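You operate a simulated robot arm through the tools that you are given. There is no shell and no other tool.

Carry out the task below with a simulated robot arm. There is one attempt and no reset: what you move stays moved.

JOB
Stack the steamer on the trivet: base, deep tier, shallow tier, then the lid.

The check looks at the end state, three seconds after you hand in, the way a careful person would. Anything else that was tipped, shoved, dropped, spilled or broken makes it a failure. A push-on lid holds only when it is set on centred and level and pressed home; a screw cap is set on level and turned clockwise until tight.

ROBOT AND FRAMES
A 6-joint arm with a three-finger gripper, fixed in place. Base frame: the origin is on the floor under the middle of its stand, x ahead of it, y to its left, z up; the work surface is at about z = 0.9. Readings come in m, rad, newtons and seconds.
It reaches about 1.213 m from its shoulder. Its first joint turns from -2.897 to 2.897 rad. Payload 4.89 kg.
The TCP is the grasp point between the finger pads, 0.03 m short of the fingertips. In the tool frame z runs along the fingers and y along their closing line. The gripper opens to 0.164 m; its body begins 0.125 m behind the TCP.
Orientation is that of the tool frame in the base frame, as a unit quaternion [w, x, y, z]. With the fingers straight down and closing along the base's y, the tool's x points along the base's -x, its y along +y and its z along -z.

CONTROLS
- The arm moves only by the tool apply_moves. Its argument "moves" is a list of rows, each a list of 7 numbers: the shift along the tool's x, y, z in m, then the turn, a rotation vector about the tool's x, y, z in rad, then the opening, from 0 (shut) to 1 (fully open). In form: [[dx, dy, dz, rx, ry, rz, fingers], ...]. A call has 1 to 20 rows; each row shifts and turns the commanded pose from where the row before left it, along the tool's axes as they then stand. Each row takes 0.2 s and may step no farther than 0.05 m and 0.15 rad from the row before; otherwise, or with a gripper value out of range, the whole call is refused. Where a pose cannot be reached the arm comes as near as it can. A force on the tool above 90 N (or 10 N above the force at the start of the call, whichever is more), or a blocked arm, ends the call early, and 0.2 s more pass. Each finger travels about 0.108 m/s and halts on what it meets, pressing with about 44 N; the grip force reading is that of the motor and also rises with nothing between the fingers. The clock runs only during rows and for 0.2 s after the last one: add rows that do not move to give the fingers time. It gives the time, the measured TCP pose, the force on the tool (base axes), the opening and the grip force at its end, in the units of the frame above (readings bear some noise), with the torque about the TCP (base axes, N m) and any sound that the robot's microphone picked up, and new pictures: "pictures" is both (left out), scene, wrist or none.
- Cameras (640 x 400 px; columns grow to the right, rows downward): "scene" is fixed at [0.2215, -0.6499, 1.4754]; the picture's right is [0.57, -0.82, 0.00], its down [-0.65, -0.45, -0.62] and it looks along [0.51, 0.35, -0.79] (base axes); focal length 214 px, centre (320, 200). "wrist" rides on the gripper at [0.076, -0.002, -0.152] in the tool frame; the picture's right is [0.02, 1.00, 0.00], its down [-0.88, 0.02, -0.47] and it looks along [-0.47, 0.01, 0.88] (tool axes); focal length 247 px, centre (320, 200). There is no depth. A picture from a camera that has moved, and an enlarged one, comes with that camera's place and axes in the base frame and with its lens.
- lift_body(by): moves the trunk up (or, below 0, down) by that many m; the arm rides with it, the base frame stays. It gives what a move gives, with no picture.
- close_up(camera, box): a new picture of the part [left, top, right, bottom] of that camera's present view, enlarged. The clock stands still meanwhile.
- finish_job(): hands the job in; it is judged then, once.

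Nothing tells you positions but the pictures and the camera data. Unless the task says otherwise, let go and move clear before handing in.

The tools are called as a command line: name --pt "numbers of a row" for each row, then --argument value for the rest, lists and objects as JSON in quotes. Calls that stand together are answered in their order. apply_moves: Moves the arm, as the interface text tells. Its arguments: {"type":"object","properties":{"moves":{"type":"array","items":{"type":"array","items":{"type":"number"}}},"pictures":{"type":"string","enum":["both","scene","wrist","none"]}},"required":["moves"]} The other tools are called the same way: lift_body (by) moves the trunk up or down; close_up (camera, box) takes an enlarged picture of a part of a camera's view; finish_job () hands the job in.

At the start:

```text
time_s: 0.0
eef_pos: [0.6102, -0.1576, 1.1947]
orientation: [0.0, 0.0, 1.0, 0.0]
contact_force: [0.2, 0.3, -0.4]
torque: [0.01, -0.01, 0.0]
grip_width: 0.164
grip_force: 0.0
trunk travel left (down, up): [-0.15, 0.24]
```

scene: 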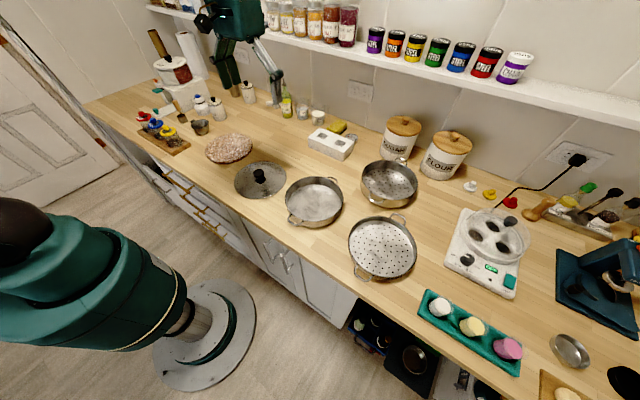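
wrist: 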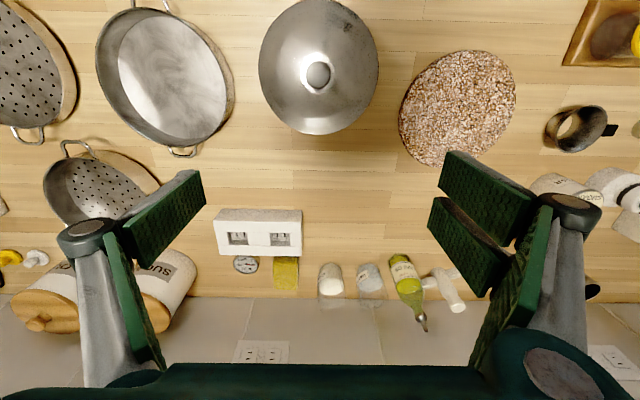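

I see a cork trivet (round speckled), a lid with a knob, a solid pan (base), a perforated deep pan and a perforated shallow pan on the counter. I'll take close-ups to find their positions and sizes before moving.

close_up --camera "scene" --box '[190, 110, 350, 210]'

close_up --camera "scene" --box '[270, 140, 430, 290]'

close_up --camera "wrist" --box '[0, 0, 320, 200]'

close_up --camera "wrist" --box '[240, 0, 560, 200]'

```text
4.00 times, centred on (270, 160) of scene
camera zoom: at [0.2215, -0.6499, 1.4754], right [0.57, -0.82, 0.0], down [-0.65, -0.45, -0.62], along [0.51, 0.35, -0.79], focal length 858 px, centre (520, 360)
```

zoom: 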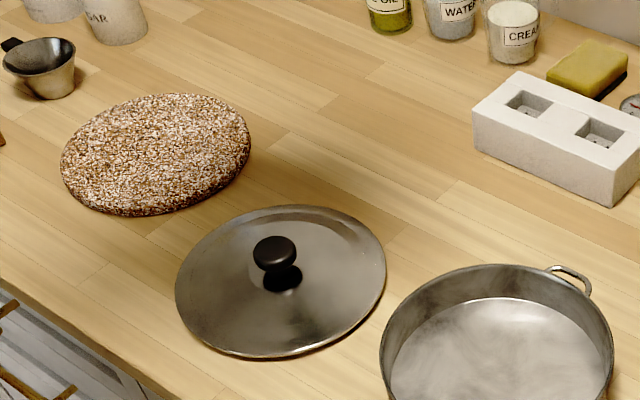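

```text
2.67 times, centred on (350, 215) of scene
camera zoom: at [0.2215, -0.6499, 1.4754], right [0.57, -0.82, 0.0], down [-0.65, -0.45, -0.62], along [0.51, 0.35, -0.79], focal length 572 px, centre (240, 160)
```

zoom: 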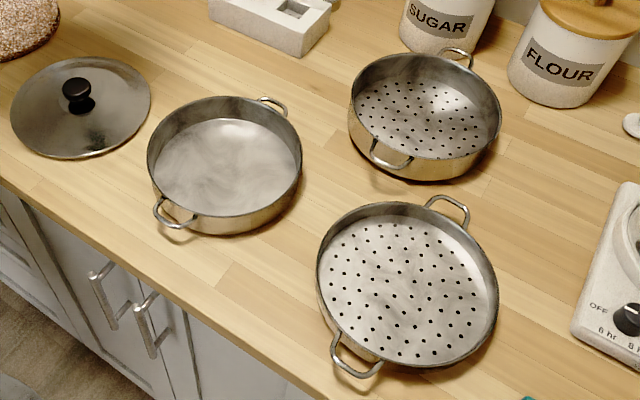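

```text
2.00 times, centred on (160, 100) of wrist
camera zoom: at [0.5346, -0.159, 1.3466], right [-0.02, 1.0, 0.0], down [0.88, 0.02, 0.47], along [0.47, 0.01, -0.88], focal length 494 px, centre (640, 400)
```

zoom: 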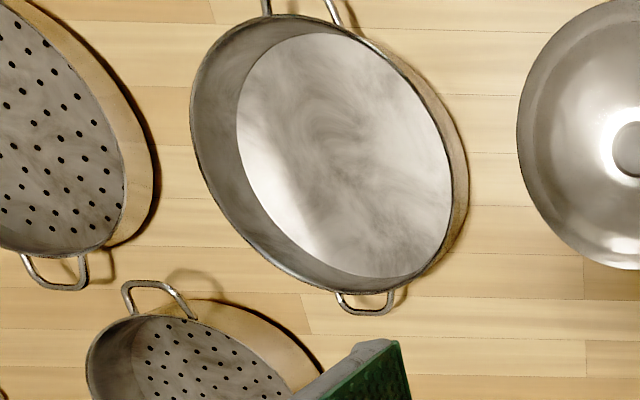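

```text
2.00 times, centred on (400, 100) of wrist
camera zoom: at [0.5346, -0.159, 1.3466], right [-0.02, 1.0, 0.0], down [0.88, 0.02, 0.47], along [0.47, 0.01, -0.88], focal length 494 px, centre (160, 400)
```

zoom: 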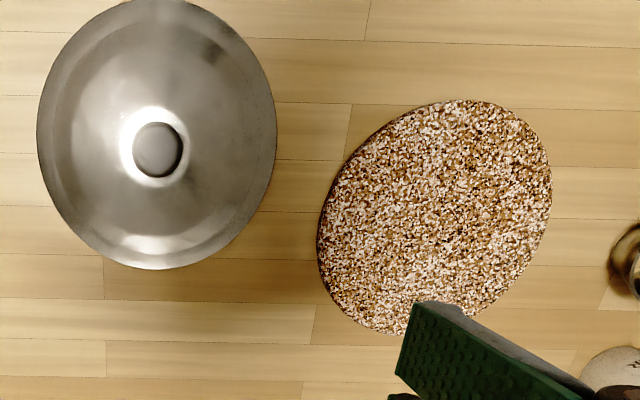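

I see the round cork trivet near (0.59, 0.07), the lid near (0.54, -0.16), the solid base near (0.55, -0.39), one perforated tier near (0.74, -0.56) and the other near (0.53, -0.64). I'll bring the wrist camera over the pans for more exact measurements and to look at the fingers.

apply_moves --pt "0 -0.046 0 0 0 0 1" --pt "0 -0.046 0 0 0 0 1" --pt "0 -0.046 0 0 0 0 1" --pt "0 -0.046 0 0 0 0 1" --pt "0 -0.046 0 0 0 0 1" --pictures "both"

close_up --camera "wrist" --box '[220, 0, 440, 140]'

close_up --camera "wrist" --box '[60, 0, 280, 220]'

close_up --camera "wrist" --box '[40, 130, 640, 400]'

```text
time_s: 1.2
eef_pos: [0.6108, -0.3877, 1.1946]
orientation: [-0.001, -0.001, 1.0, 0.001]
contact_force: [-0.3, 1.5, 1.2]
torque: [-0.26, -0.08, -0.02]
grip_width: 0.164
grip_force: 0.1
trunk travel left (down, up): [-0.15, 0.24]
camera wrist: at [0.5335, -0.3882, 1.3475], right [-0.02, 1.0, 0.0], down [0.88, 0.02, 0.47], along [0.47, 0.01, -0.88], focal length 247 px, centre (320, 200)
```

scene: 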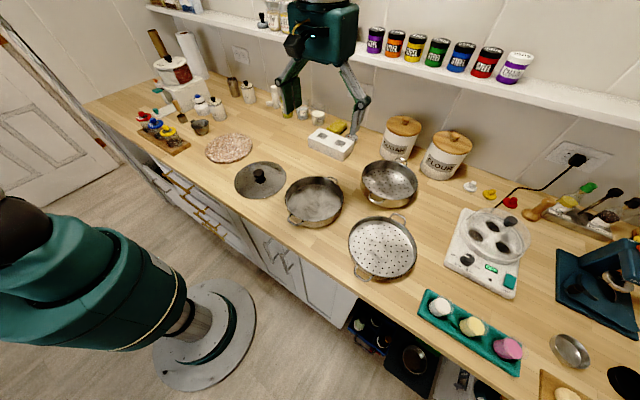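
wrist: 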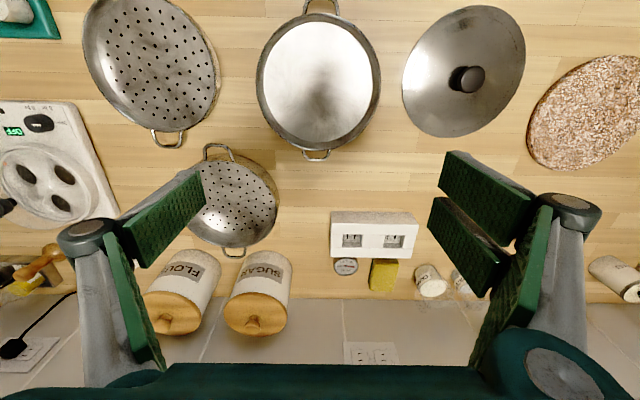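

```text
2.86 times, centred on (330, 70) of wrist
camera zoom: at [0.5335, -0.3882, 1.3475], right [-0.02, 1.0, 0.0], down [0.88, 0.02, 0.47], along [0.47, 0.01, -0.88], focal length 706 px, centre (291, 571)
```

zoom: 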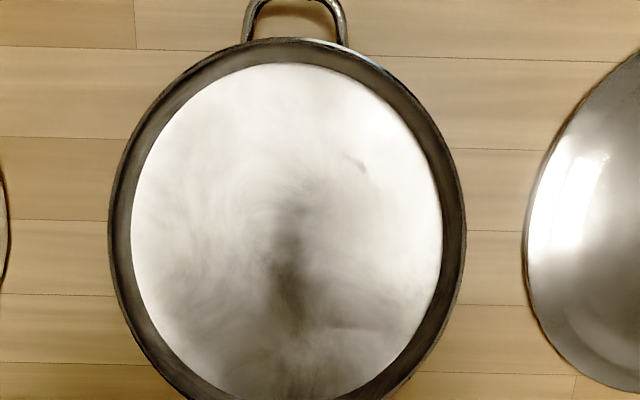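

```text
1.82 times, centred on (170, 110) of wrist
camera zoom: at [0.5335, -0.3882, 1.3475], right [-0.02, 1.0, 0.0], down [0.88, 0.02, 0.47], along [0.47, 0.01, -0.88], focal length 449 px, centre (593, 364)
```

zoom: 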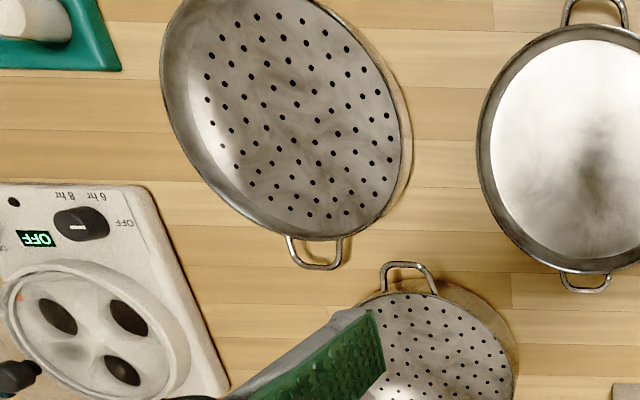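

```text
1.07 times, centred on (340, 265) of wrist (not enlarged: the box is as wide or as high as the picture)
camera zoom: at [0.5335, -0.3882, 1.3475], right [-0.02, 1.0, 0.0], down [0.88, 0.02, 0.47], along [0.47, 0.01, -0.88], focal length 263 px, centre (299, 131)
```

zoom: 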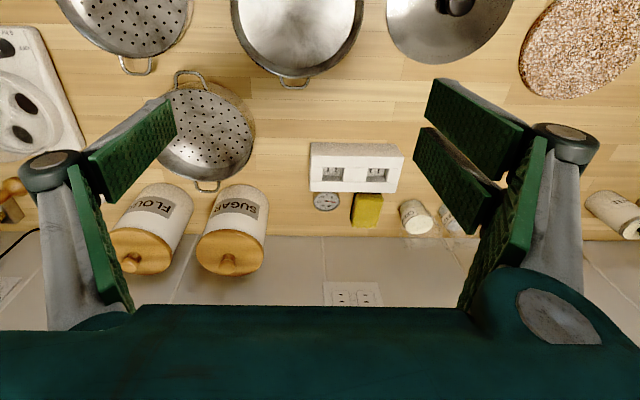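

The gripper has one finger on its -y side and a pair on its +y side, so I plan to hold each pan by its wall with the fingers across the rim. I'll take tighter close-ups to measure rim heights and centres.

close_up --camera "scene" --box '[275, 165, 355, 235]'

close_up --camera "scene" --box '[350, 150, 430, 215]'

close_up --camera "scene" --box '[340, 205, 425, 290]'

close_up --camera "wrist" --box '[240, 60, 400, 170]'

close_up --camera "wrist" --box '[180, 120, 300, 265]'

```text
5.71 times, centred on (315, 200) of scene
camera zoom: at [0.2215, -0.6499, 1.4754], right [0.57, -0.82, 0.0], down [-0.65, -0.45, -0.62], along [0.51, 0.35, -0.79], focal length 1226 px, centre (349, 200)
```

zoom: 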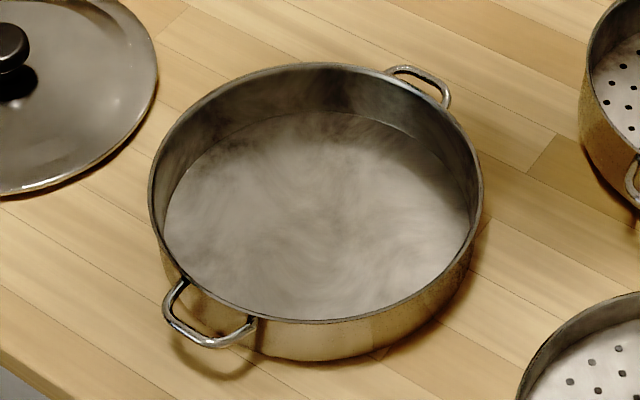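

```text
6.15 times, centred on (390, 182) of scene
camera zoom: at [0.2215, -0.6499, 1.4754], right [0.57, -0.82, 0.0], down [-0.65, -0.45, -0.62], along [0.51, 0.35, -0.79], focal length 1320 px, centre (-111, 308)
```

zoom: 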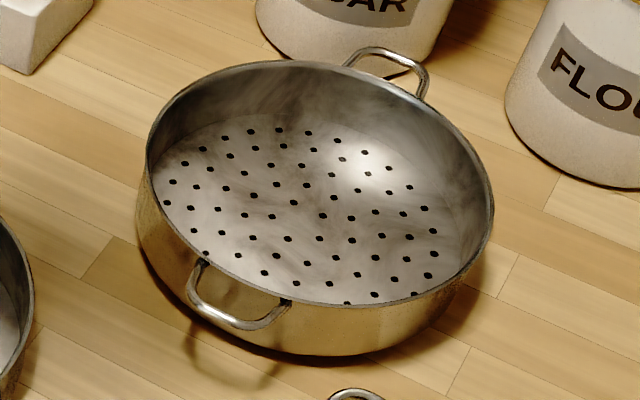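

```text
4.71 times, centred on (382, 248) of scene
camera zoom: at [0.2215, -0.6499, 1.4754], right [0.57, -0.82, 0.0], down [-0.65, -0.45, -0.62], along [0.51, 0.35, -0.79], focal length 1009 px, centre (26, -24)
```

zoom: 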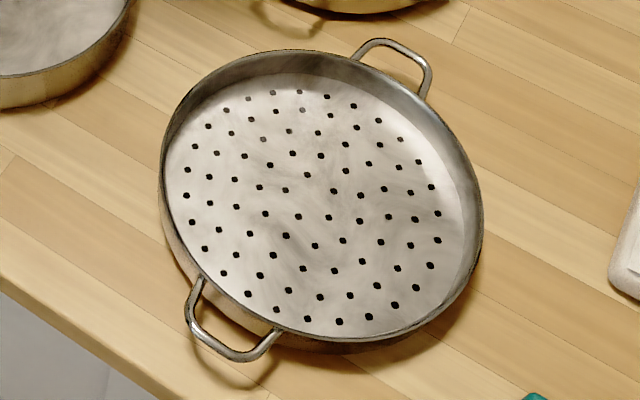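

```text
3.64 times, centred on (320, 115) of wrist
camera zoom: at [0.5335, -0.3882, 1.3475], right [-0.02, 1.0, 0.0], down [0.88, 0.02, 0.47], along [0.47, 0.01, -0.88], focal length 898 px, centre (320, 509)
```

zoom: 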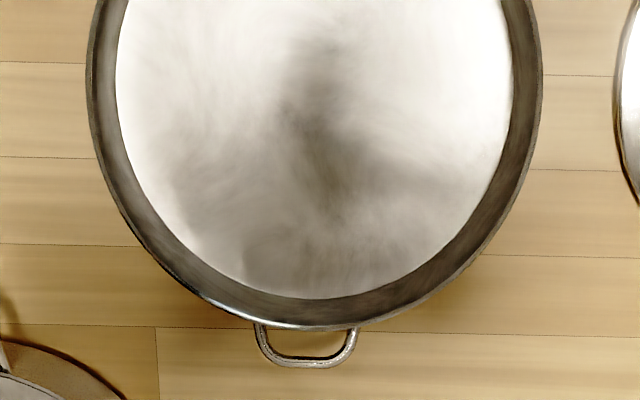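

```text
2.76 times, centred on (240, 192) of wrist
camera zoom: at [0.5335, -0.3882, 1.3475], right [-0.02, 1.0, 0.0], down [0.88, 0.02, 0.47], along [0.47, 0.01, -0.88], focal length 681 px, centre (541, 221)
```

zoom: 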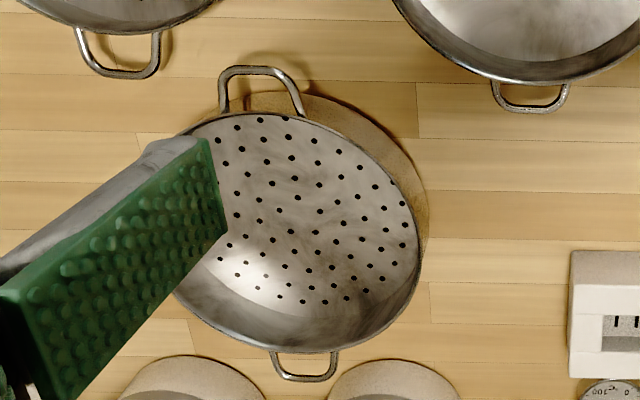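

Triangulating from both cameras puts the base centre at about (0.562, -0.390), with its rim at z≈0.945 and a radius of 0.092. Its handles lie along x, so the +y or -y wall is free to grip. I'll hover over the +y wall with the fingers partly closed to check finger geometry and clearance.

apply_moves --pt "0.02 0.03 0.03 0 0 0 0.4" --pt "0.02 0.03 0.03 0 0 0 0.4" --pt "0.009 0.03 0.04 0 0 0 0.4" --pt "0 0 0.04 0 0 0 0.4" --pt "0 0 0 0 0 0 0.4" --pictures "both"

close_up --camera "wrist" --box '[160, 60, 480, 260]'

close_up --camera "scene" --box '[230, 80, 390, 240]'

```text
refused: row 3 steps farther than a row can; nothing moved
```

```text
2.00 times, centred on (320, 160) of wrist
camera zoom: at [0.5335, -0.3882, 1.3475], right [-0.02, 1.0, 0.0], down [0.88, 0.02, 0.47], along [0.47, 0.01, -0.88], focal length 494 px, centre (320, 280)
```

zoom: 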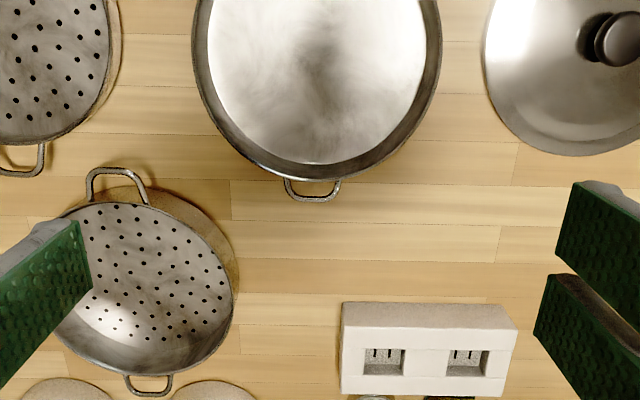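

```text
2.50 times, centred on (310, 160) of scene
camera zoom: at [0.2215, -0.6499, 1.4754], right [0.57, -0.82, 0.0], down [-0.65, -0.45, -0.62], along [0.51, 0.35, -0.79], focal length 536 px, centre (345, 300)
```

zoom: 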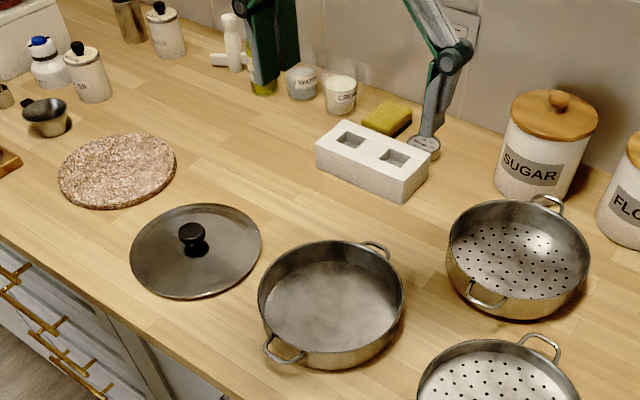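

The rows must be at most 0.05 m in total. I'll repeat the approach toward the base's +y wall with smaller rows.

apply_moves --pt "0.015 0.025 0.03 0 0 0 0.4" --pt "0.015 0.025 0.03 0 0 0 0.4" --pt "0.015 0.025 0.03 0 0 0 0.4" --pt "0.004 0.013 0.03 0 0 0 0.4" --pt "0 0 0.02 0 0 0 0.4" --pt "0 0 0 0 0 0 0.4" --pictures "both"

close_up --camera "wrist" --box '[160, 60, 480, 260]'

close_up --camera "scene" --box '[230, 100, 390, 240]'

```text
time_s: 2.6
eef_pos: [0.5615, -0.3016, 1.0537]
orientation: [0.0, -0.001, 1.0, 0.001]
contact_force: [0.2, 0.2, -0.7]
torque: [-0.03, 0.01, -0.01]
grip_width: 0.0656
grip_force: 0.2
trunk travel left (down, up): [-0.15, 0.24]
camera wrist: at [0.4857, -0.3013, 1.2063], right [-0.02, 1.0, 0.0], down [0.88, 0.02, 0.47], along [0.47, 0.01, -0.88], focal length 247 px, centre (320, 200)
```

scene: 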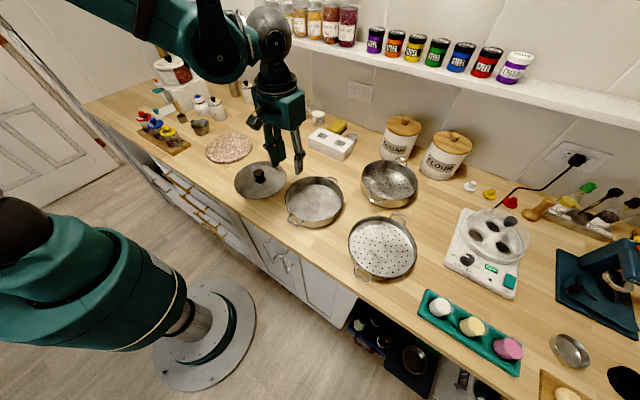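
wrist: 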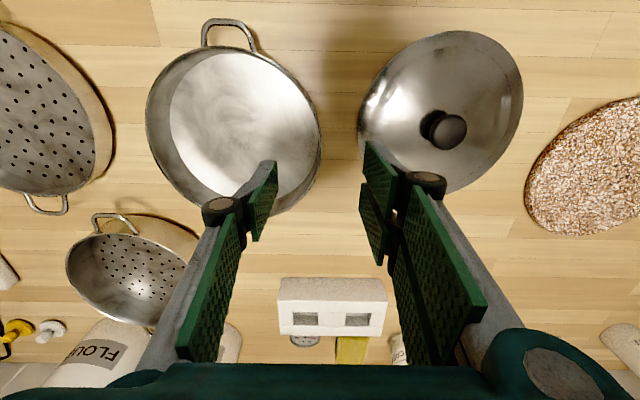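

```text
2.00 times, centred on (320, 160) of wrist
camera zoom: at [0.4857, -0.3013, 1.2063], right [-0.02, 1.0, 0.0], down [0.88, 0.02, 0.47], along [0.47, 0.01, -0.88], focal length 494 px, centre (320, 280)
```

zoom: 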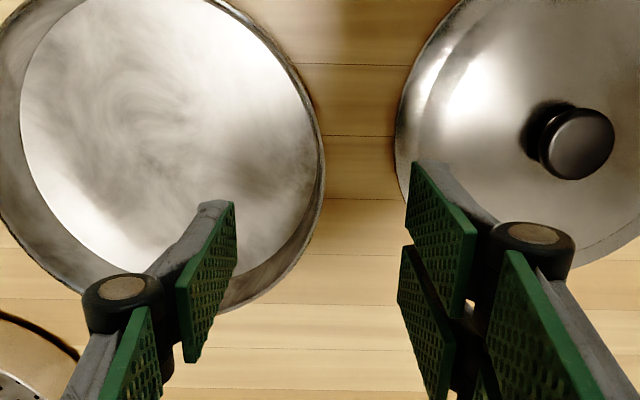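

```text
2.86 times, centred on (310, 170) of scene
camera zoom: at [0.2215, -0.6499, 1.4754], right [0.57, -0.82, 0.0], down [-0.65, -0.45, -0.62], along [0.51, 0.35, -0.79], focal length 613 px, centre (349, 286)
```

zoom: 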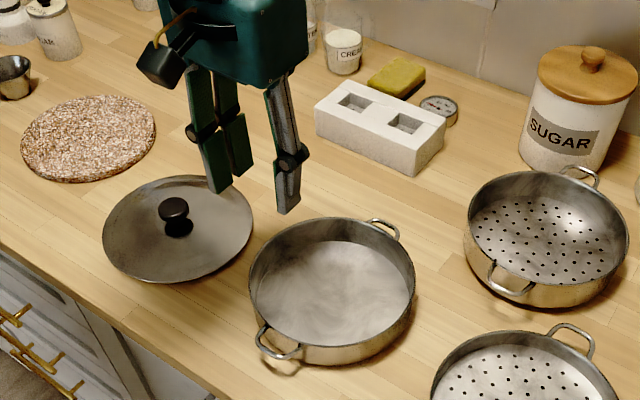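

The fingers' last segments hang vertically and the outer pair would pass between the base and the lid. I'll narrow the opening and come down to just above the rim for an alignment check.

apply_moves --pt "0 0 0.02 0 0 0 0.27" --pt "0 0 0.025 0 0 0 0.27" --pt "0 0 0.02 0 0 0 0.27" --pt "0 0 0 0 0 0 0.27" --pictures "both"

close_up --camera "wrist" --box '[200, 80, 440, 230]'

close_up --camera "scene" --box '[270, 130, 350, 230]'

```text
time_s: 3.6
eef_pos: [0.5631, -0.2989, 0.9895]
orientation: [0.0, 0.0, 1.0, 0.0]
contact_force: [0.0, -0.1, -0.2]
torque: [0.0, 0.02, 0.01]
grip_width: 0.0446
grip_force: 0.1
trunk travel left (down, up): [-0.15, 0.24]
camera wrist: at [0.4864, -0.3005, 1.1415], right [-0.02, 1.0, 0.0], down [0.88, 0.02, 0.47], along [0.47, 0.01, -0.88], focal length 247 px, centre (320, 200)
```

scene: 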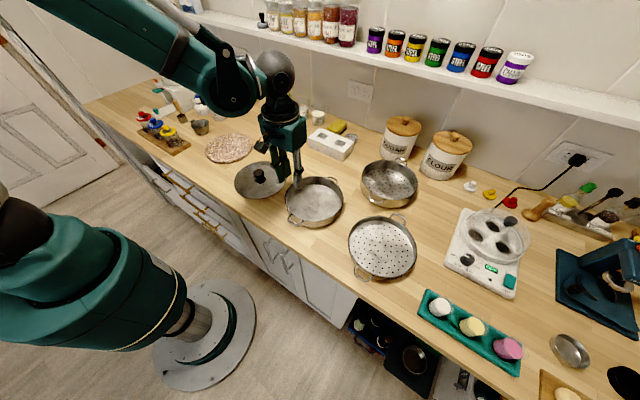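
wrist: 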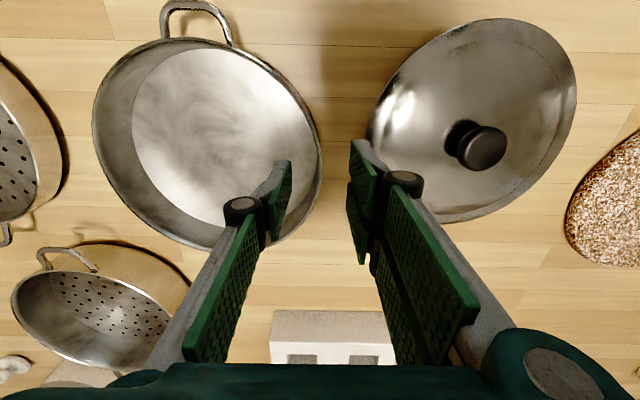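

```text
2.67 times, centred on (320, 155) of wrist
camera zoom: at [0.4864, -0.3005, 1.1415], right [-0.02, 1.0, 0.0], down [0.88, 0.02, 0.47], along [0.47, 0.01, -0.88], focal length 659 px, centre (320, 320)
```

zoom: 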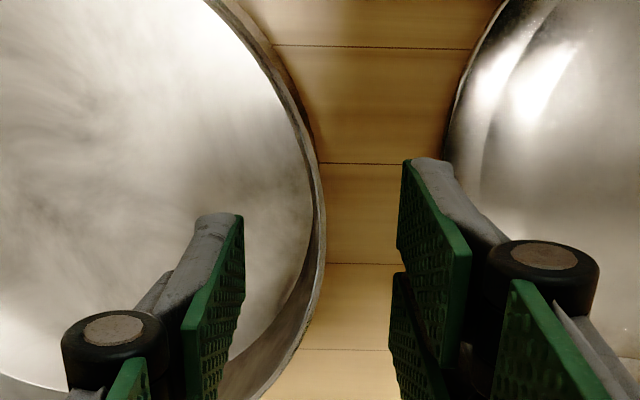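

```text
4.00 times, centred on (310, 180) of scene
camera zoom: at [0.2215, -0.6499, 1.4754], right [0.57, -0.82, 0.0], down [-0.65, -0.45, -0.62], along [0.51, 0.35, -0.79], focal length 858 px, centre (360, 280)
```

zoom: 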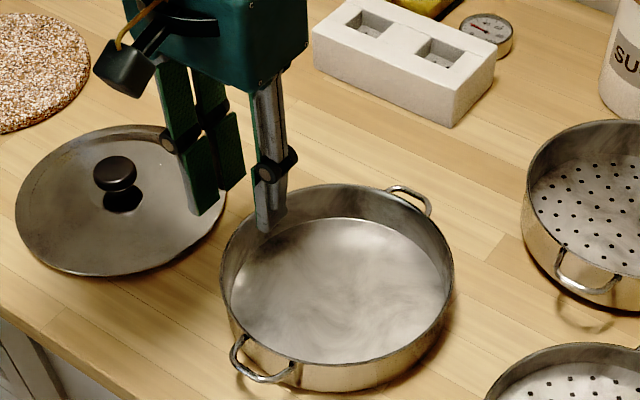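

The rim's outer +y edge measures y≈-0.2986, and the fingers straddle it with the pair clear of the lid. I'll go down to about 0.035 m of wall engagement, then look before closing.

apply_moves --pt "0 -0.003 0.015 0 0 0 0.27" --pt "0 0 0.015 0 0 0 0.27" --pt "0 0 0.01 0 0 0 0.27" --pt "0 0 0.006 0 0 0 0.27" --pt "0 0 0 0 0 0 0.27" --pictures "both"

close_up --camera "wrist" --box '[200, 80, 440, 230]'

close_up --camera "scene" --box '[270, 130, 350, 230]'

```text
time_s: 4.8
eef_pos: [0.5625, -0.3021, 0.9432]
orientation: [-0.001, 0.0, 1.0, -0.001]
contact_force: [-0.9, -0.3, 0.0]
torque: [-0.03, -0.01, -0.01]
grip_width: 0.0442
grip_force: 0.1
trunk travel left (down, up): [-0.15, 0.24]
camera wrist: at [0.486, -0.3041, 1.0955], right [-0.02, 1.0, 0.0], down [0.88, 0.02, 0.47], along [0.47, 0.01, -0.88], focal length 247 px, centre (320, 200)
```

scene: 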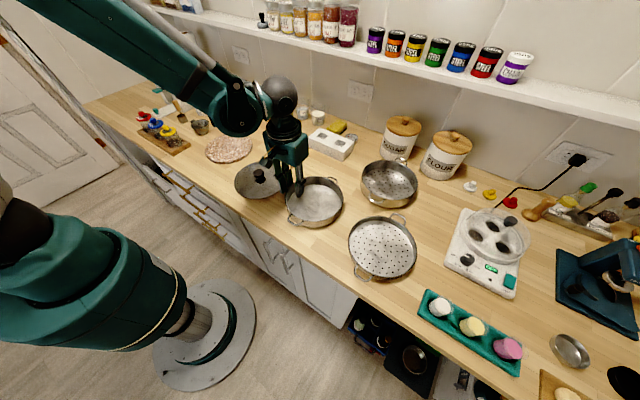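
wrist: 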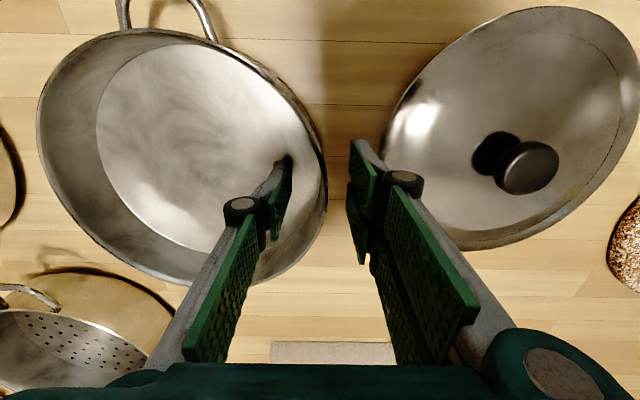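

```text
2.67 times, centred on (320, 155) of wrist
camera zoom: at [0.486, -0.3041, 1.0955], right [-0.02, 1.0, 0.0], down [0.88, 0.02, 0.47], along [0.47, 0.01, -0.88], focal length 659 px, centre (320, 320)
```

zoom: 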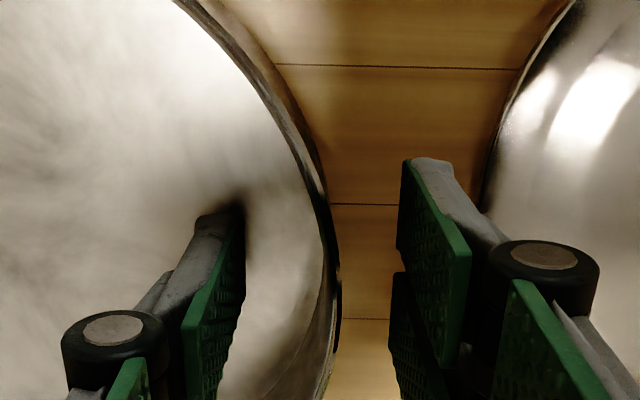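

```text
4.00 times, centred on (310, 180) of scene
camera zoom: at [0.2215, -0.6499, 1.4754], right [0.57, -0.82, 0.0], down [-0.65, -0.45, -0.62], along [0.51, 0.35, -0.79], focal length 858 px, centre (360, 280)
```

zoom: 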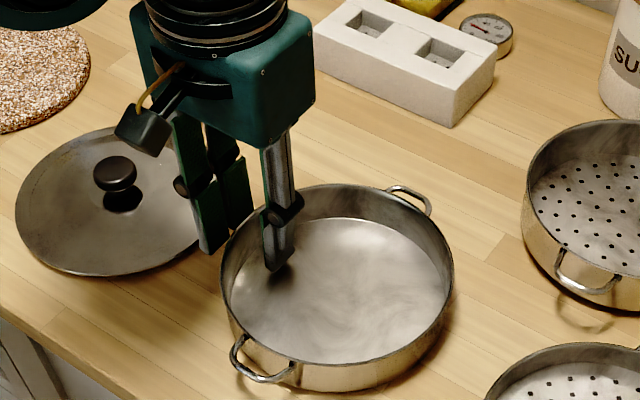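

The fingers straddle the wall with no contact. I'll centre the grip on the wall (shift +0.0025 m in y) and close.

apply_moves --pt "0 0.0025 0 0 0 0 0.27" --pt "0 0 0 0 0 0 0.2" --pt "0 0 0 0 0 0 0.1" --pt "0 0 0 0 0 0 0.0" --pt "0 0 0 0 0 0 0.0" --pt "0 0 0 0 0 0 0.0" --pictures "both"

close_up --camera "wrist" --box '[200, 80, 440, 230]'

close_up --camera "scene" --box '[270, 130, 350, 230]'

```text
time_s: 6.2
eef_pos: [0.5627, -0.2997, 0.9436]
orientation: [0.0, -0.002, 1.0, 0.0]
contact_force: [2.5, -1.8, 1.6]
torque: [-0.71, 0.17, 0.39]
grip_width: 0.0059
grip_force: 44.2
trunk travel left (down, up): [-0.15, 0.24]
camera wrist: at [0.486, -0.3016, 1.0954], right [-0.02, 1.0, 0.0], down [0.88, 0.02, 0.47], along [0.47, 0.01, -0.88], focal length 247 px, centre (320, 200)
```

scene: 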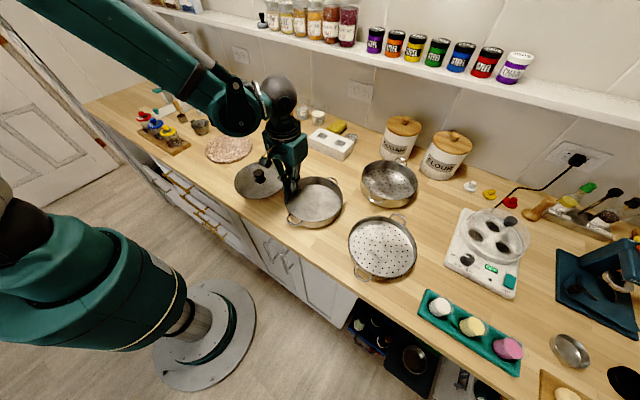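
wrist: 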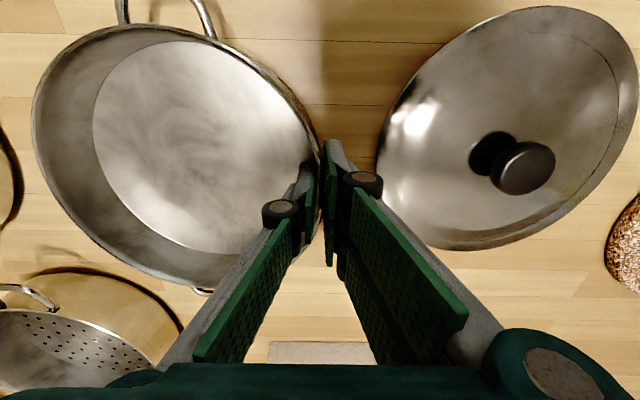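

```text
2.67 times, centred on (320, 155) of wrist
camera zoom: at [0.486, -0.3016, 1.0954], right [-0.02, 1.0, 0.0], down [0.88, 0.02, 0.47], along [0.47, 0.01, -0.88], focal length 659 px, centre (320, 320)
```

zoom: 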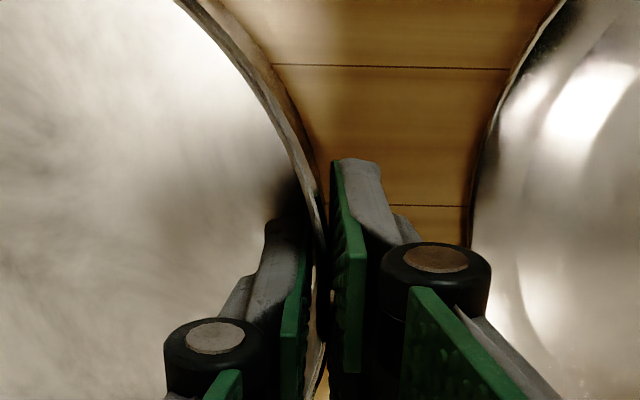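

```text
4.00 times, centred on (310, 180) of scene
camera zoom: at [0.2215, -0.6499, 1.4754], right [0.57, -0.82, 0.0], down [-0.65, -0.45, -0.62], along [0.51, 0.35, -0.79], focal length 858 px, centre (360, 280)
```

zoom: 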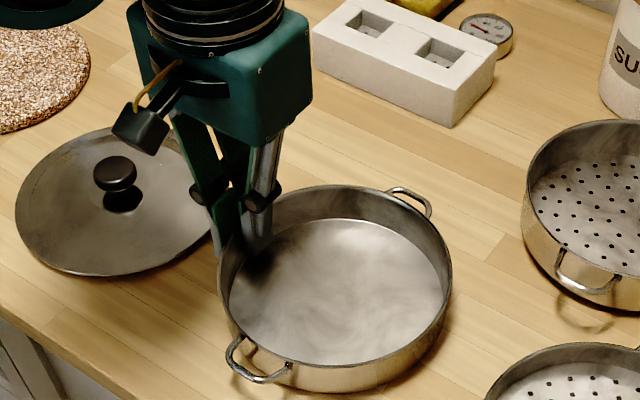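

The wall is gripped with 44 N, and the base barely moved. I'll lift a little and check for tilt and load.

apply_moves --pt "0 0 -0.005 0 0 0 0" --pt "0 0 -0.01 0 0 0 0" --pt "0 0 -0.015 0 0 0 0" --pt "0 0 -0.02 0 0 0 0" --pt "0 0 0 0 0 0 0" --pictures "both"

close_up --camera "wrist" --box '[0, 0, 400, 250]'

close_up --camera "scene" --box '[260, 130, 360, 230]'

```text
time_s: 7.4
eef_pos: [0.5617, -0.3004, 0.9924]
orientation: [0.0, 0.001, 1.0, 0.0]
contact_force: [0.9, -0.8, 0.0]
torque: [-0.01, 0.01, 0.01]
grip_width: 0.0001
grip_force: 44.0
trunk travel left (down, up): [-0.15, 0.24]
camera wrist: at [0.4859, -0.3015, 1.1452], right [-0.02, 1.0, 0.0], down [0.88, 0.02, 0.47], along [0.47, 0.01, -0.88], focal length 247 px, centre (320, 200)
```

scene: 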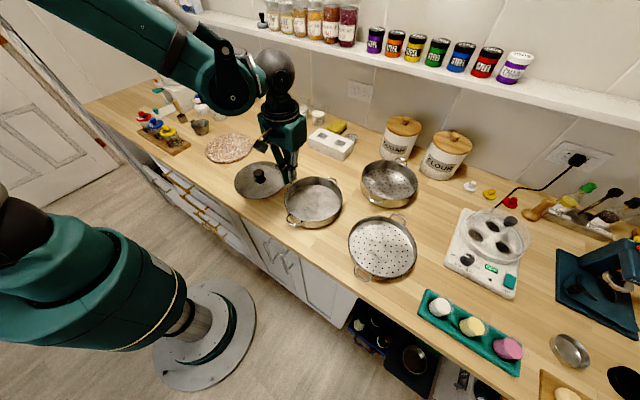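
wrist: 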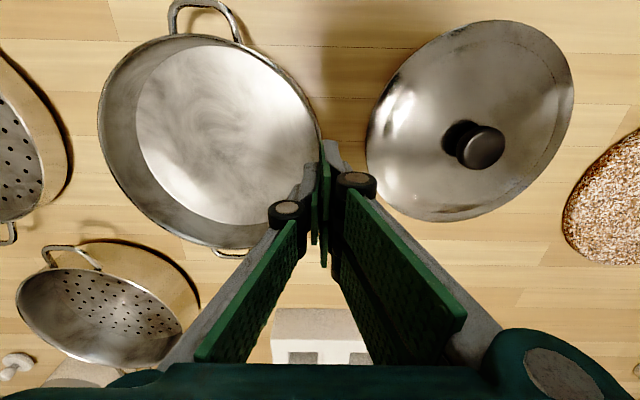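

```text
1.60 times, centred on (200, 125) of wrist
camera zoom: at [0.4859, -0.3015, 1.1452], right [-0.02, 1.0, 0.0], down [0.88, 0.02, 0.47], along [0.47, 0.01, -0.88], focal length 395 px, centre (512, 320)
```

zoom: 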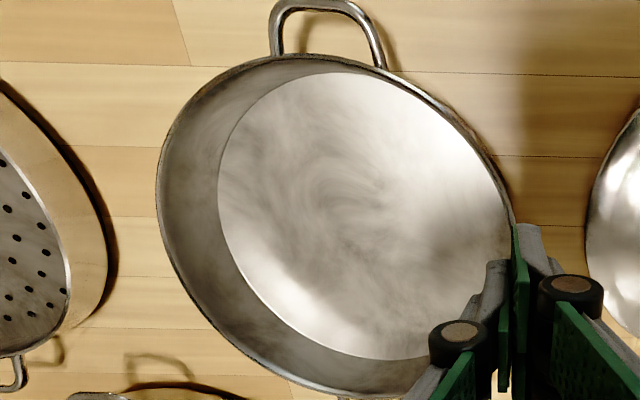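

```text
4.00 times, centred on (310, 180) of scene
camera zoom: at [0.2215, -0.6499, 1.4754], right [0.57, -0.82, 0.0], down [-0.65, -0.45, -0.62], along [0.51, 0.35, -0.79], focal length 858 px, centre (360, 280)
```

zoom: 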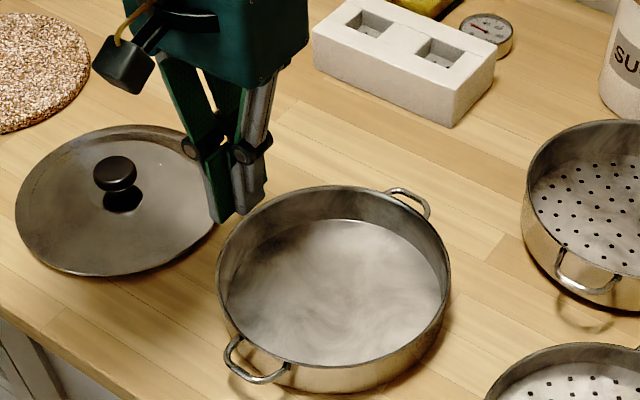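

The base slipped out of the pinch and is still sitting upright in place. I'll re-grip a little deeper and lift in small steps, reading the force each time, to find out why it slipped.

apply_moves --pt "0 0 0 0 0 0 0.27" --pt "0 0 0 0 0 0 0.27" --pt "0 0 0.02 0 0 0 0.27" --pt "0 0 0.02 0 0 0 0.27" --pt "0 0 0.012 0 0 0 0.27" --pt "0 0 0 0 0 0 0.27" --pictures "none"

close_up --camera "wrist" --box '[240, 100, 400, 250]'

close_up --camera "scene" --box '[270, 150, 330, 210]'

```text
time_s: 8.8
eef_pos: [0.5625, -0.2998, 0.9409]
orientation: [0.0, 0.0, 1.0, 0.0]
contact_force: [-0.4, -1.3, 0.1]
torque: [-0.01, 0.01, 0.01]
grip_width: 0.0444
grip_force: 0.0
trunk travel left (down, up): [-0.15, 0.24]
```

```text
2.67 times, centred on (320, 175) of wrist
camera zoom: at [0.4852, -0.3015, 1.0932], right [-0.02, 1.0, 0.0], down [0.88, 0.02, 0.47], along [0.47, 0.01, -0.88], focal length 659 px, centre (320, 267)
```

zoom: 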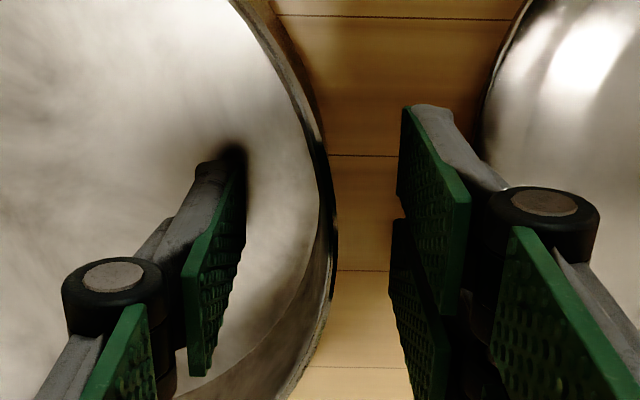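

```text
6.67 times, centred on (300, 180) of scene
camera zoom: at [0.2215, -0.6499, 1.4754], right [0.57, -0.82, 0.0], down [-0.65, -0.45, -0.62], along [0.51, 0.35, -0.79], focal length 1430 px, centre (453, 333)
```

zoom: 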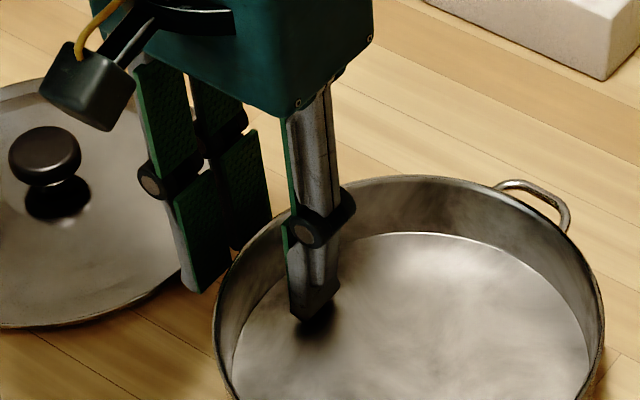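

The fingers straddle the wall again, the inner tip close to the pan floor. I'll close, then lift by only a few millimetres and read the load.

apply_moves --pt "0 0 0 0 0 0 0.15" --pt "0 0 0 0 0 0 0.0" --pt "0 0 0 0 0 0 0.0" --pt "0 0 0 0 0 0 0.0" --pt "0 0 0 0 0 0 0.0" --pictures "none"

apply_moves --pt "0 0 -0.004 0 0 0 0" --pt "0 0 0 0 0 0 0" --pictures "none"

apply_moves --pt "0 0 -0.004 0 0 0 0" --pt "0 0 0 0 0 0 0" --pictures "none"

close_up --camera "scene" --box '[265, 150, 355, 235]'

close_up --camera "wrist" --box '[240, 100, 400, 250]'

```text
time_s: 10.0
eef_pos: [0.5614, -0.2997, 0.9412]
orientation: [0.0, 0.0, 1.0, 0.0]
contact_force: [1.2, -1.9, 2.1]
torque: [-0.82, 0.06, 0.18]
grip_width: 0.0058
grip_force: 43.7
trunk travel left (down, up): [-0.15, 0.24]
```

```text
time_s: 10.6
eef_pos: [0.5614, -0.2997, 0.9448]
orientation: [-0.001, 0.0, 1.0, 0.0]
contact_force: [-0.4, 0.2, -1.9]
torque: [0.04, 0.01, 0.0]
grip_width: 0.0056
grip_force: 44.2
trunk travel left (down, up): [-0.15, 0.24]
```

```text
time_s: 11.2
eef_pos: [0.5609, -0.3006, 0.9496]
orientation: [0.0, 0.001, 1.0, 0.0]
contact_force: [-1.7, -0.2, -2.0]
torque: [0.07, 0.03, -0.09]
grip_width: 0.0059
grip_force: 44.3
trunk travel left (down, up): [-0.15, 0.24]
```

```text
4.71 times, centred on (310, 192) of scene
camera zoom: at [0.2215, -0.6499, 1.4754], right [0.57, -0.82, 0.0], down [-0.65, -0.45, -0.62], along [0.51, 0.35, -0.79], focal length 1009 px, centre (367, 235)
```

zoom: 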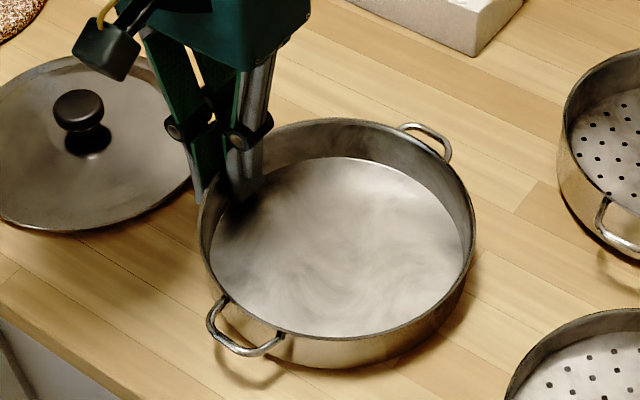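

```text
2.67 times, centred on (320, 175) of wrist
camera zoom: at [0.4857, -0.3016, 1.1014], right [-0.02, 1.0, 0.0], down [0.88, 0.02, 0.47], along [0.47, 0.01, -0.88], focal length 659 px, centre (320, 267)
```

zoom: 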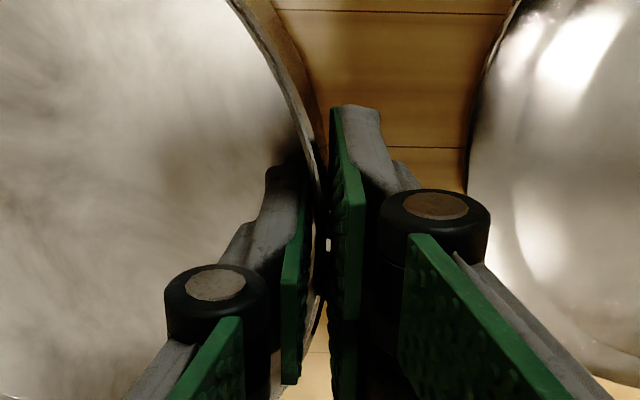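

With the wall held, the load reads about 2 N, which is consistent with one side of a roughly 0.4 kg pan. I'll continue in small steps to see whether it tilts or slides.

apply_moves --pt "0 0 -0.005 0 0 0 0" --pt "0 0 0 0 0 0 0" --pictures "none"

close_up --camera "scene" --box '[265, 150, 355, 235]'

apply_moves --pt "0 0 -0.005 0 0 0 0" --pt "0 0 0 0 0 0 0" --pictures "none"

close_up --camera "scene" --box '[265, 150, 355, 235]'

close_up --camera "wrist" --box '[240, 100, 400, 250]'

```text
time_s: 11.8
eef_pos: [0.5619, -0.2989, 0.9546]
orientation: [0.001, 0.0, 1.0, 0.001]
contact_force: [0.2, 0.2, -4.2]
torque: [0.36, 0.01, -0.02]
grip_width: 0.0059
grip_force: 44.1
trunk travel left (down, up): [-0.15, 0.24]
```

```text
4.71 times, centred on (310, 192) of scene
camera zoom: at [0.2215, -0.6499, 1.4754], right [0.57, -0.82, 0.0], down [-0.65, -0.45, -0.62], along [0.51, 0.35, -0.79], focal length 1009 px, centre (367, 235)
```

zoom: 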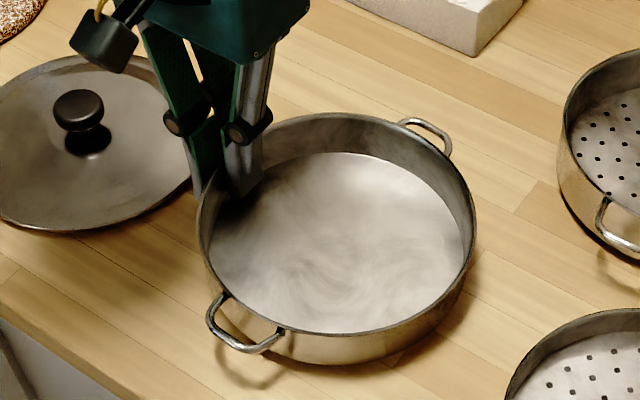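

```text
time_s: 12.4
eef_pos: [0.5625, -0.3007, 0.9591]
orientation: [0.0, 0.001, 1.0, 0.0]
contact_force: [0.8, -1.0, -4.5]
torque: [0.35, 0.0, 0.06]
grip_width: 0.0059
grip_force: 43.6
trunk travel left (down, up): [-0.15, 0.24]
```

```text
4.71 times, centred on (310, 192) of scene
camera zoom: at [0.2215, -0.6499, 1.4754], right [0.57, -0.82, 0.0], down [-0.65, -0.45, -0.62], along [0.51, 0.35, -0.79], focal length 1009 px, centre (367, 235)
```

zoom: 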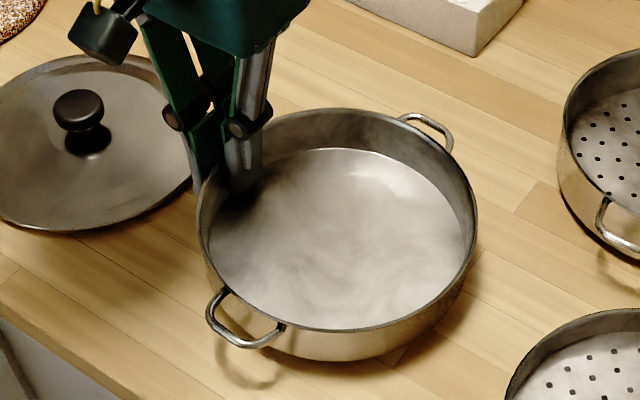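

```text
2.67 times, centred on (320, 175) of wrist
camera zoom: at [0.4859, -0.3019, 1.1117], right [-0.02, 1.0, 0.0], down [0.88, 0.02, 0.47], along [0.47, 0.01, -0.88], focal length 659 px, centre (320, 267)
```

zoom: 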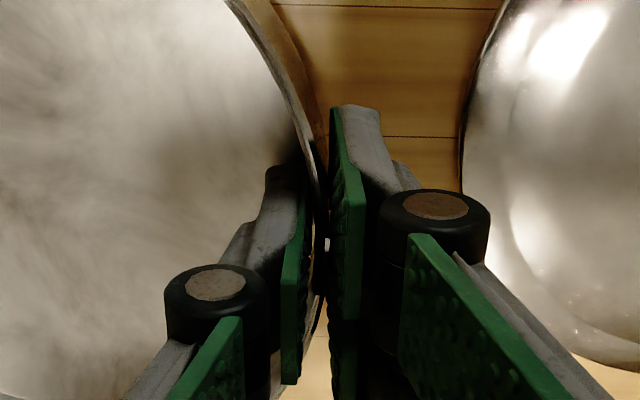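

The base is now fully held: the load is a steady 4.4 N and it looks level. I'll keep lifting gently, watching for slip.

apply_moves --pt "0 0 -0.004 0 0 0 0" --pt "0 0 -0.005 0 0 0 0" --pt "0 0 -0.005 0 0 0 0" --pt "0 0 -0.005 0 0 0 0" --pt "0 0 -0.003 0 0 0 0" --pt "0 0 0 0 0 0 0" --pictures "scene"

close_up --camera "scene" --box '[265, 150, 355, 235]'

close_up --camera "wrist" --box '[0, 0, 400, 250]'

```text
time_s: 13.8
eef_pos: [0.5618, -0.2989, 0.9819]
orientation: [-0.001, 0.0, 1.0, 0.0]
contact_force: [0.0, -0.1, -4.0]
torque: [0.38, -0.02, -0.01]
grip_width: 0.0062
grip_force: 44.0
trunk travel left (down, up): [-0.15, 0.24]
```

scene: 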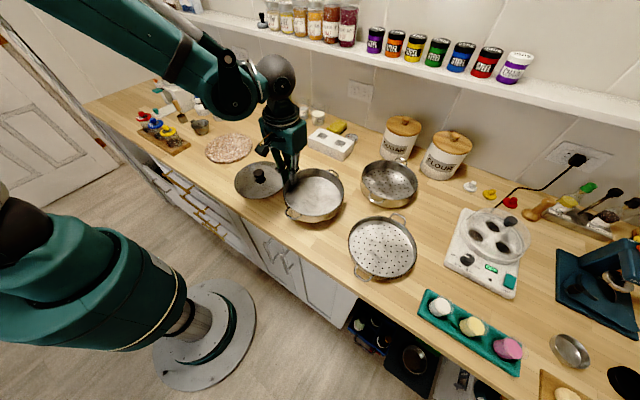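

```text
4.71 times, centred on (310, 192) of scene
camera zoom: at [0.2215, -0.6499, 1.4754], right [0.57, -0.82, 0.0], down [-0.65, -0.45, -0.62], along [0.51, 0.35, -0.79], focal length 1009 px, centre (367, 235)
```

zoom: 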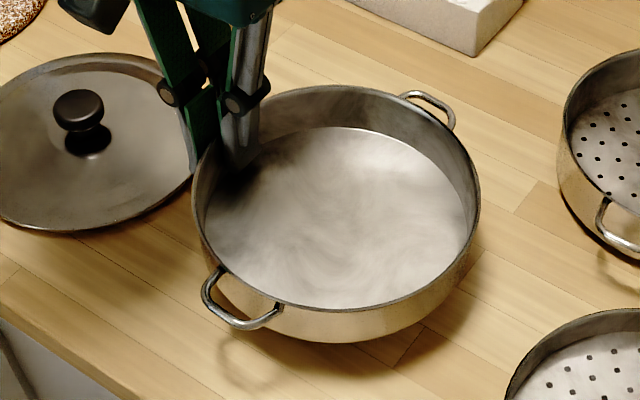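

```text
1.60 times, centred on (200, 125) of wrist
camera zoom: at [0.4861, -0.3018, 1.1338], right [-0.02, 1.0, 0.0], down [0.88, 0.02, 0.47], along [0.47, 0.01, -0.88], focal length 395 px, centre (512, 320)
```

zoom: 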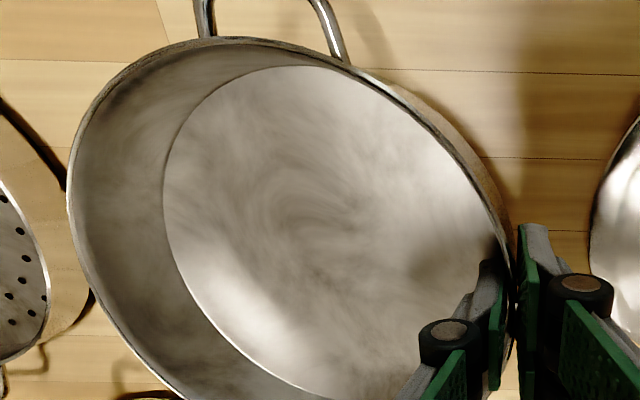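

The base is held firmly and level. I'll lift it clear of the lid knob, and take a close look at the trivet to pin down its centre.

apply_moves --pt "0 0 -0.005 0 0 0 0" --pt "0 0 -0.008 0 0 0 0" --pt "0 0 -0.01 0 0 0 0" --pt "0 0 -0.01 0 0 0 0" --pt "0 0 -0.01 0 0 0 0" --pt "0 0 -0.01 0 0 0 0" --pt "0 0 -0.01 0 0 0 0" --pt "0 0 -0.008 0 0 0 0" --pt "0 0 -0.004 0 0 0 0" --pt "0 0 0 0 0 0 0" --pictures "scene"

close_up --camera "scene" --box '[195, 125, 265, 170]'

close_up --camera "scene" --box '[255, 120, 365, 230]'

```text
time_s: 16.0
eef_pos: [0.5615, -0.3, 1.0564]
orientation: [0.0, 0.0, 1.0, -0.001]
contact_force: [-0.7, -0.6, -4.9]
torque: [0.36, -0.01, 0.01]
grip_width: 0.0059
grip_force: 43.4
trunk travel left (down, up): [-0.15, 0.24]
```

scene: 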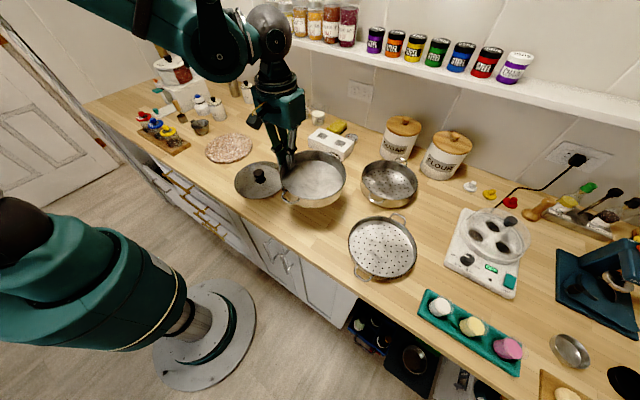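

```text
8.89 times, centred on (230, 148) of scene
camera zoom: at [0.2215, -0.6499, 1.4754], right [0.57, -0.82, 0.0], down [-0.65, -0.45, -0.62], along [0.51, 0.35, -0.79], focal length 1906 px, centre (1120, 667)
```

zoom: 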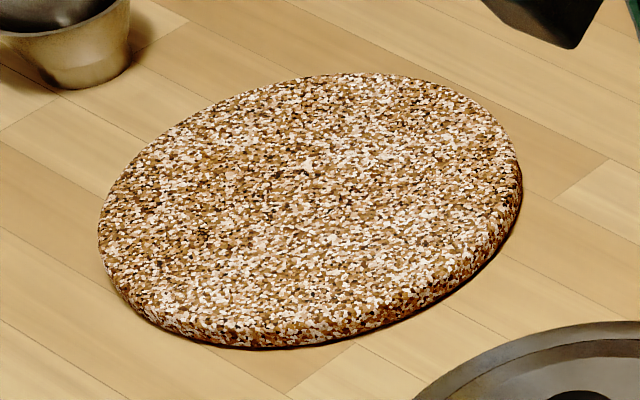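

```text
3.64 times, centred on (310, 175) of scene
camera zoom: at [0.2215, -0.6499, 1.4754], right [0.57, -0.82, 0.0], down [-0.65, -0.45, -0.62], along [0.51, 0.35, -0.79], focal length 780 px, centre (356, 291)
```

zoom: 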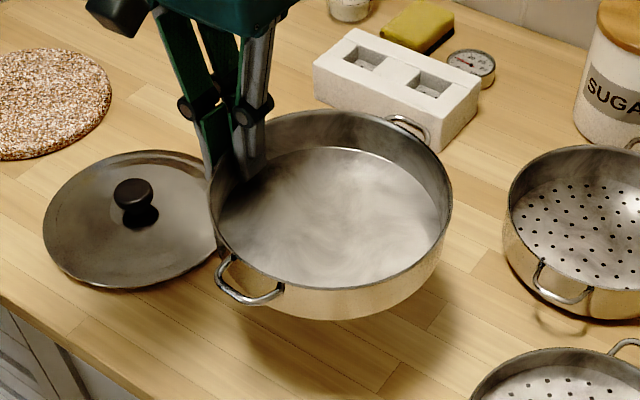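

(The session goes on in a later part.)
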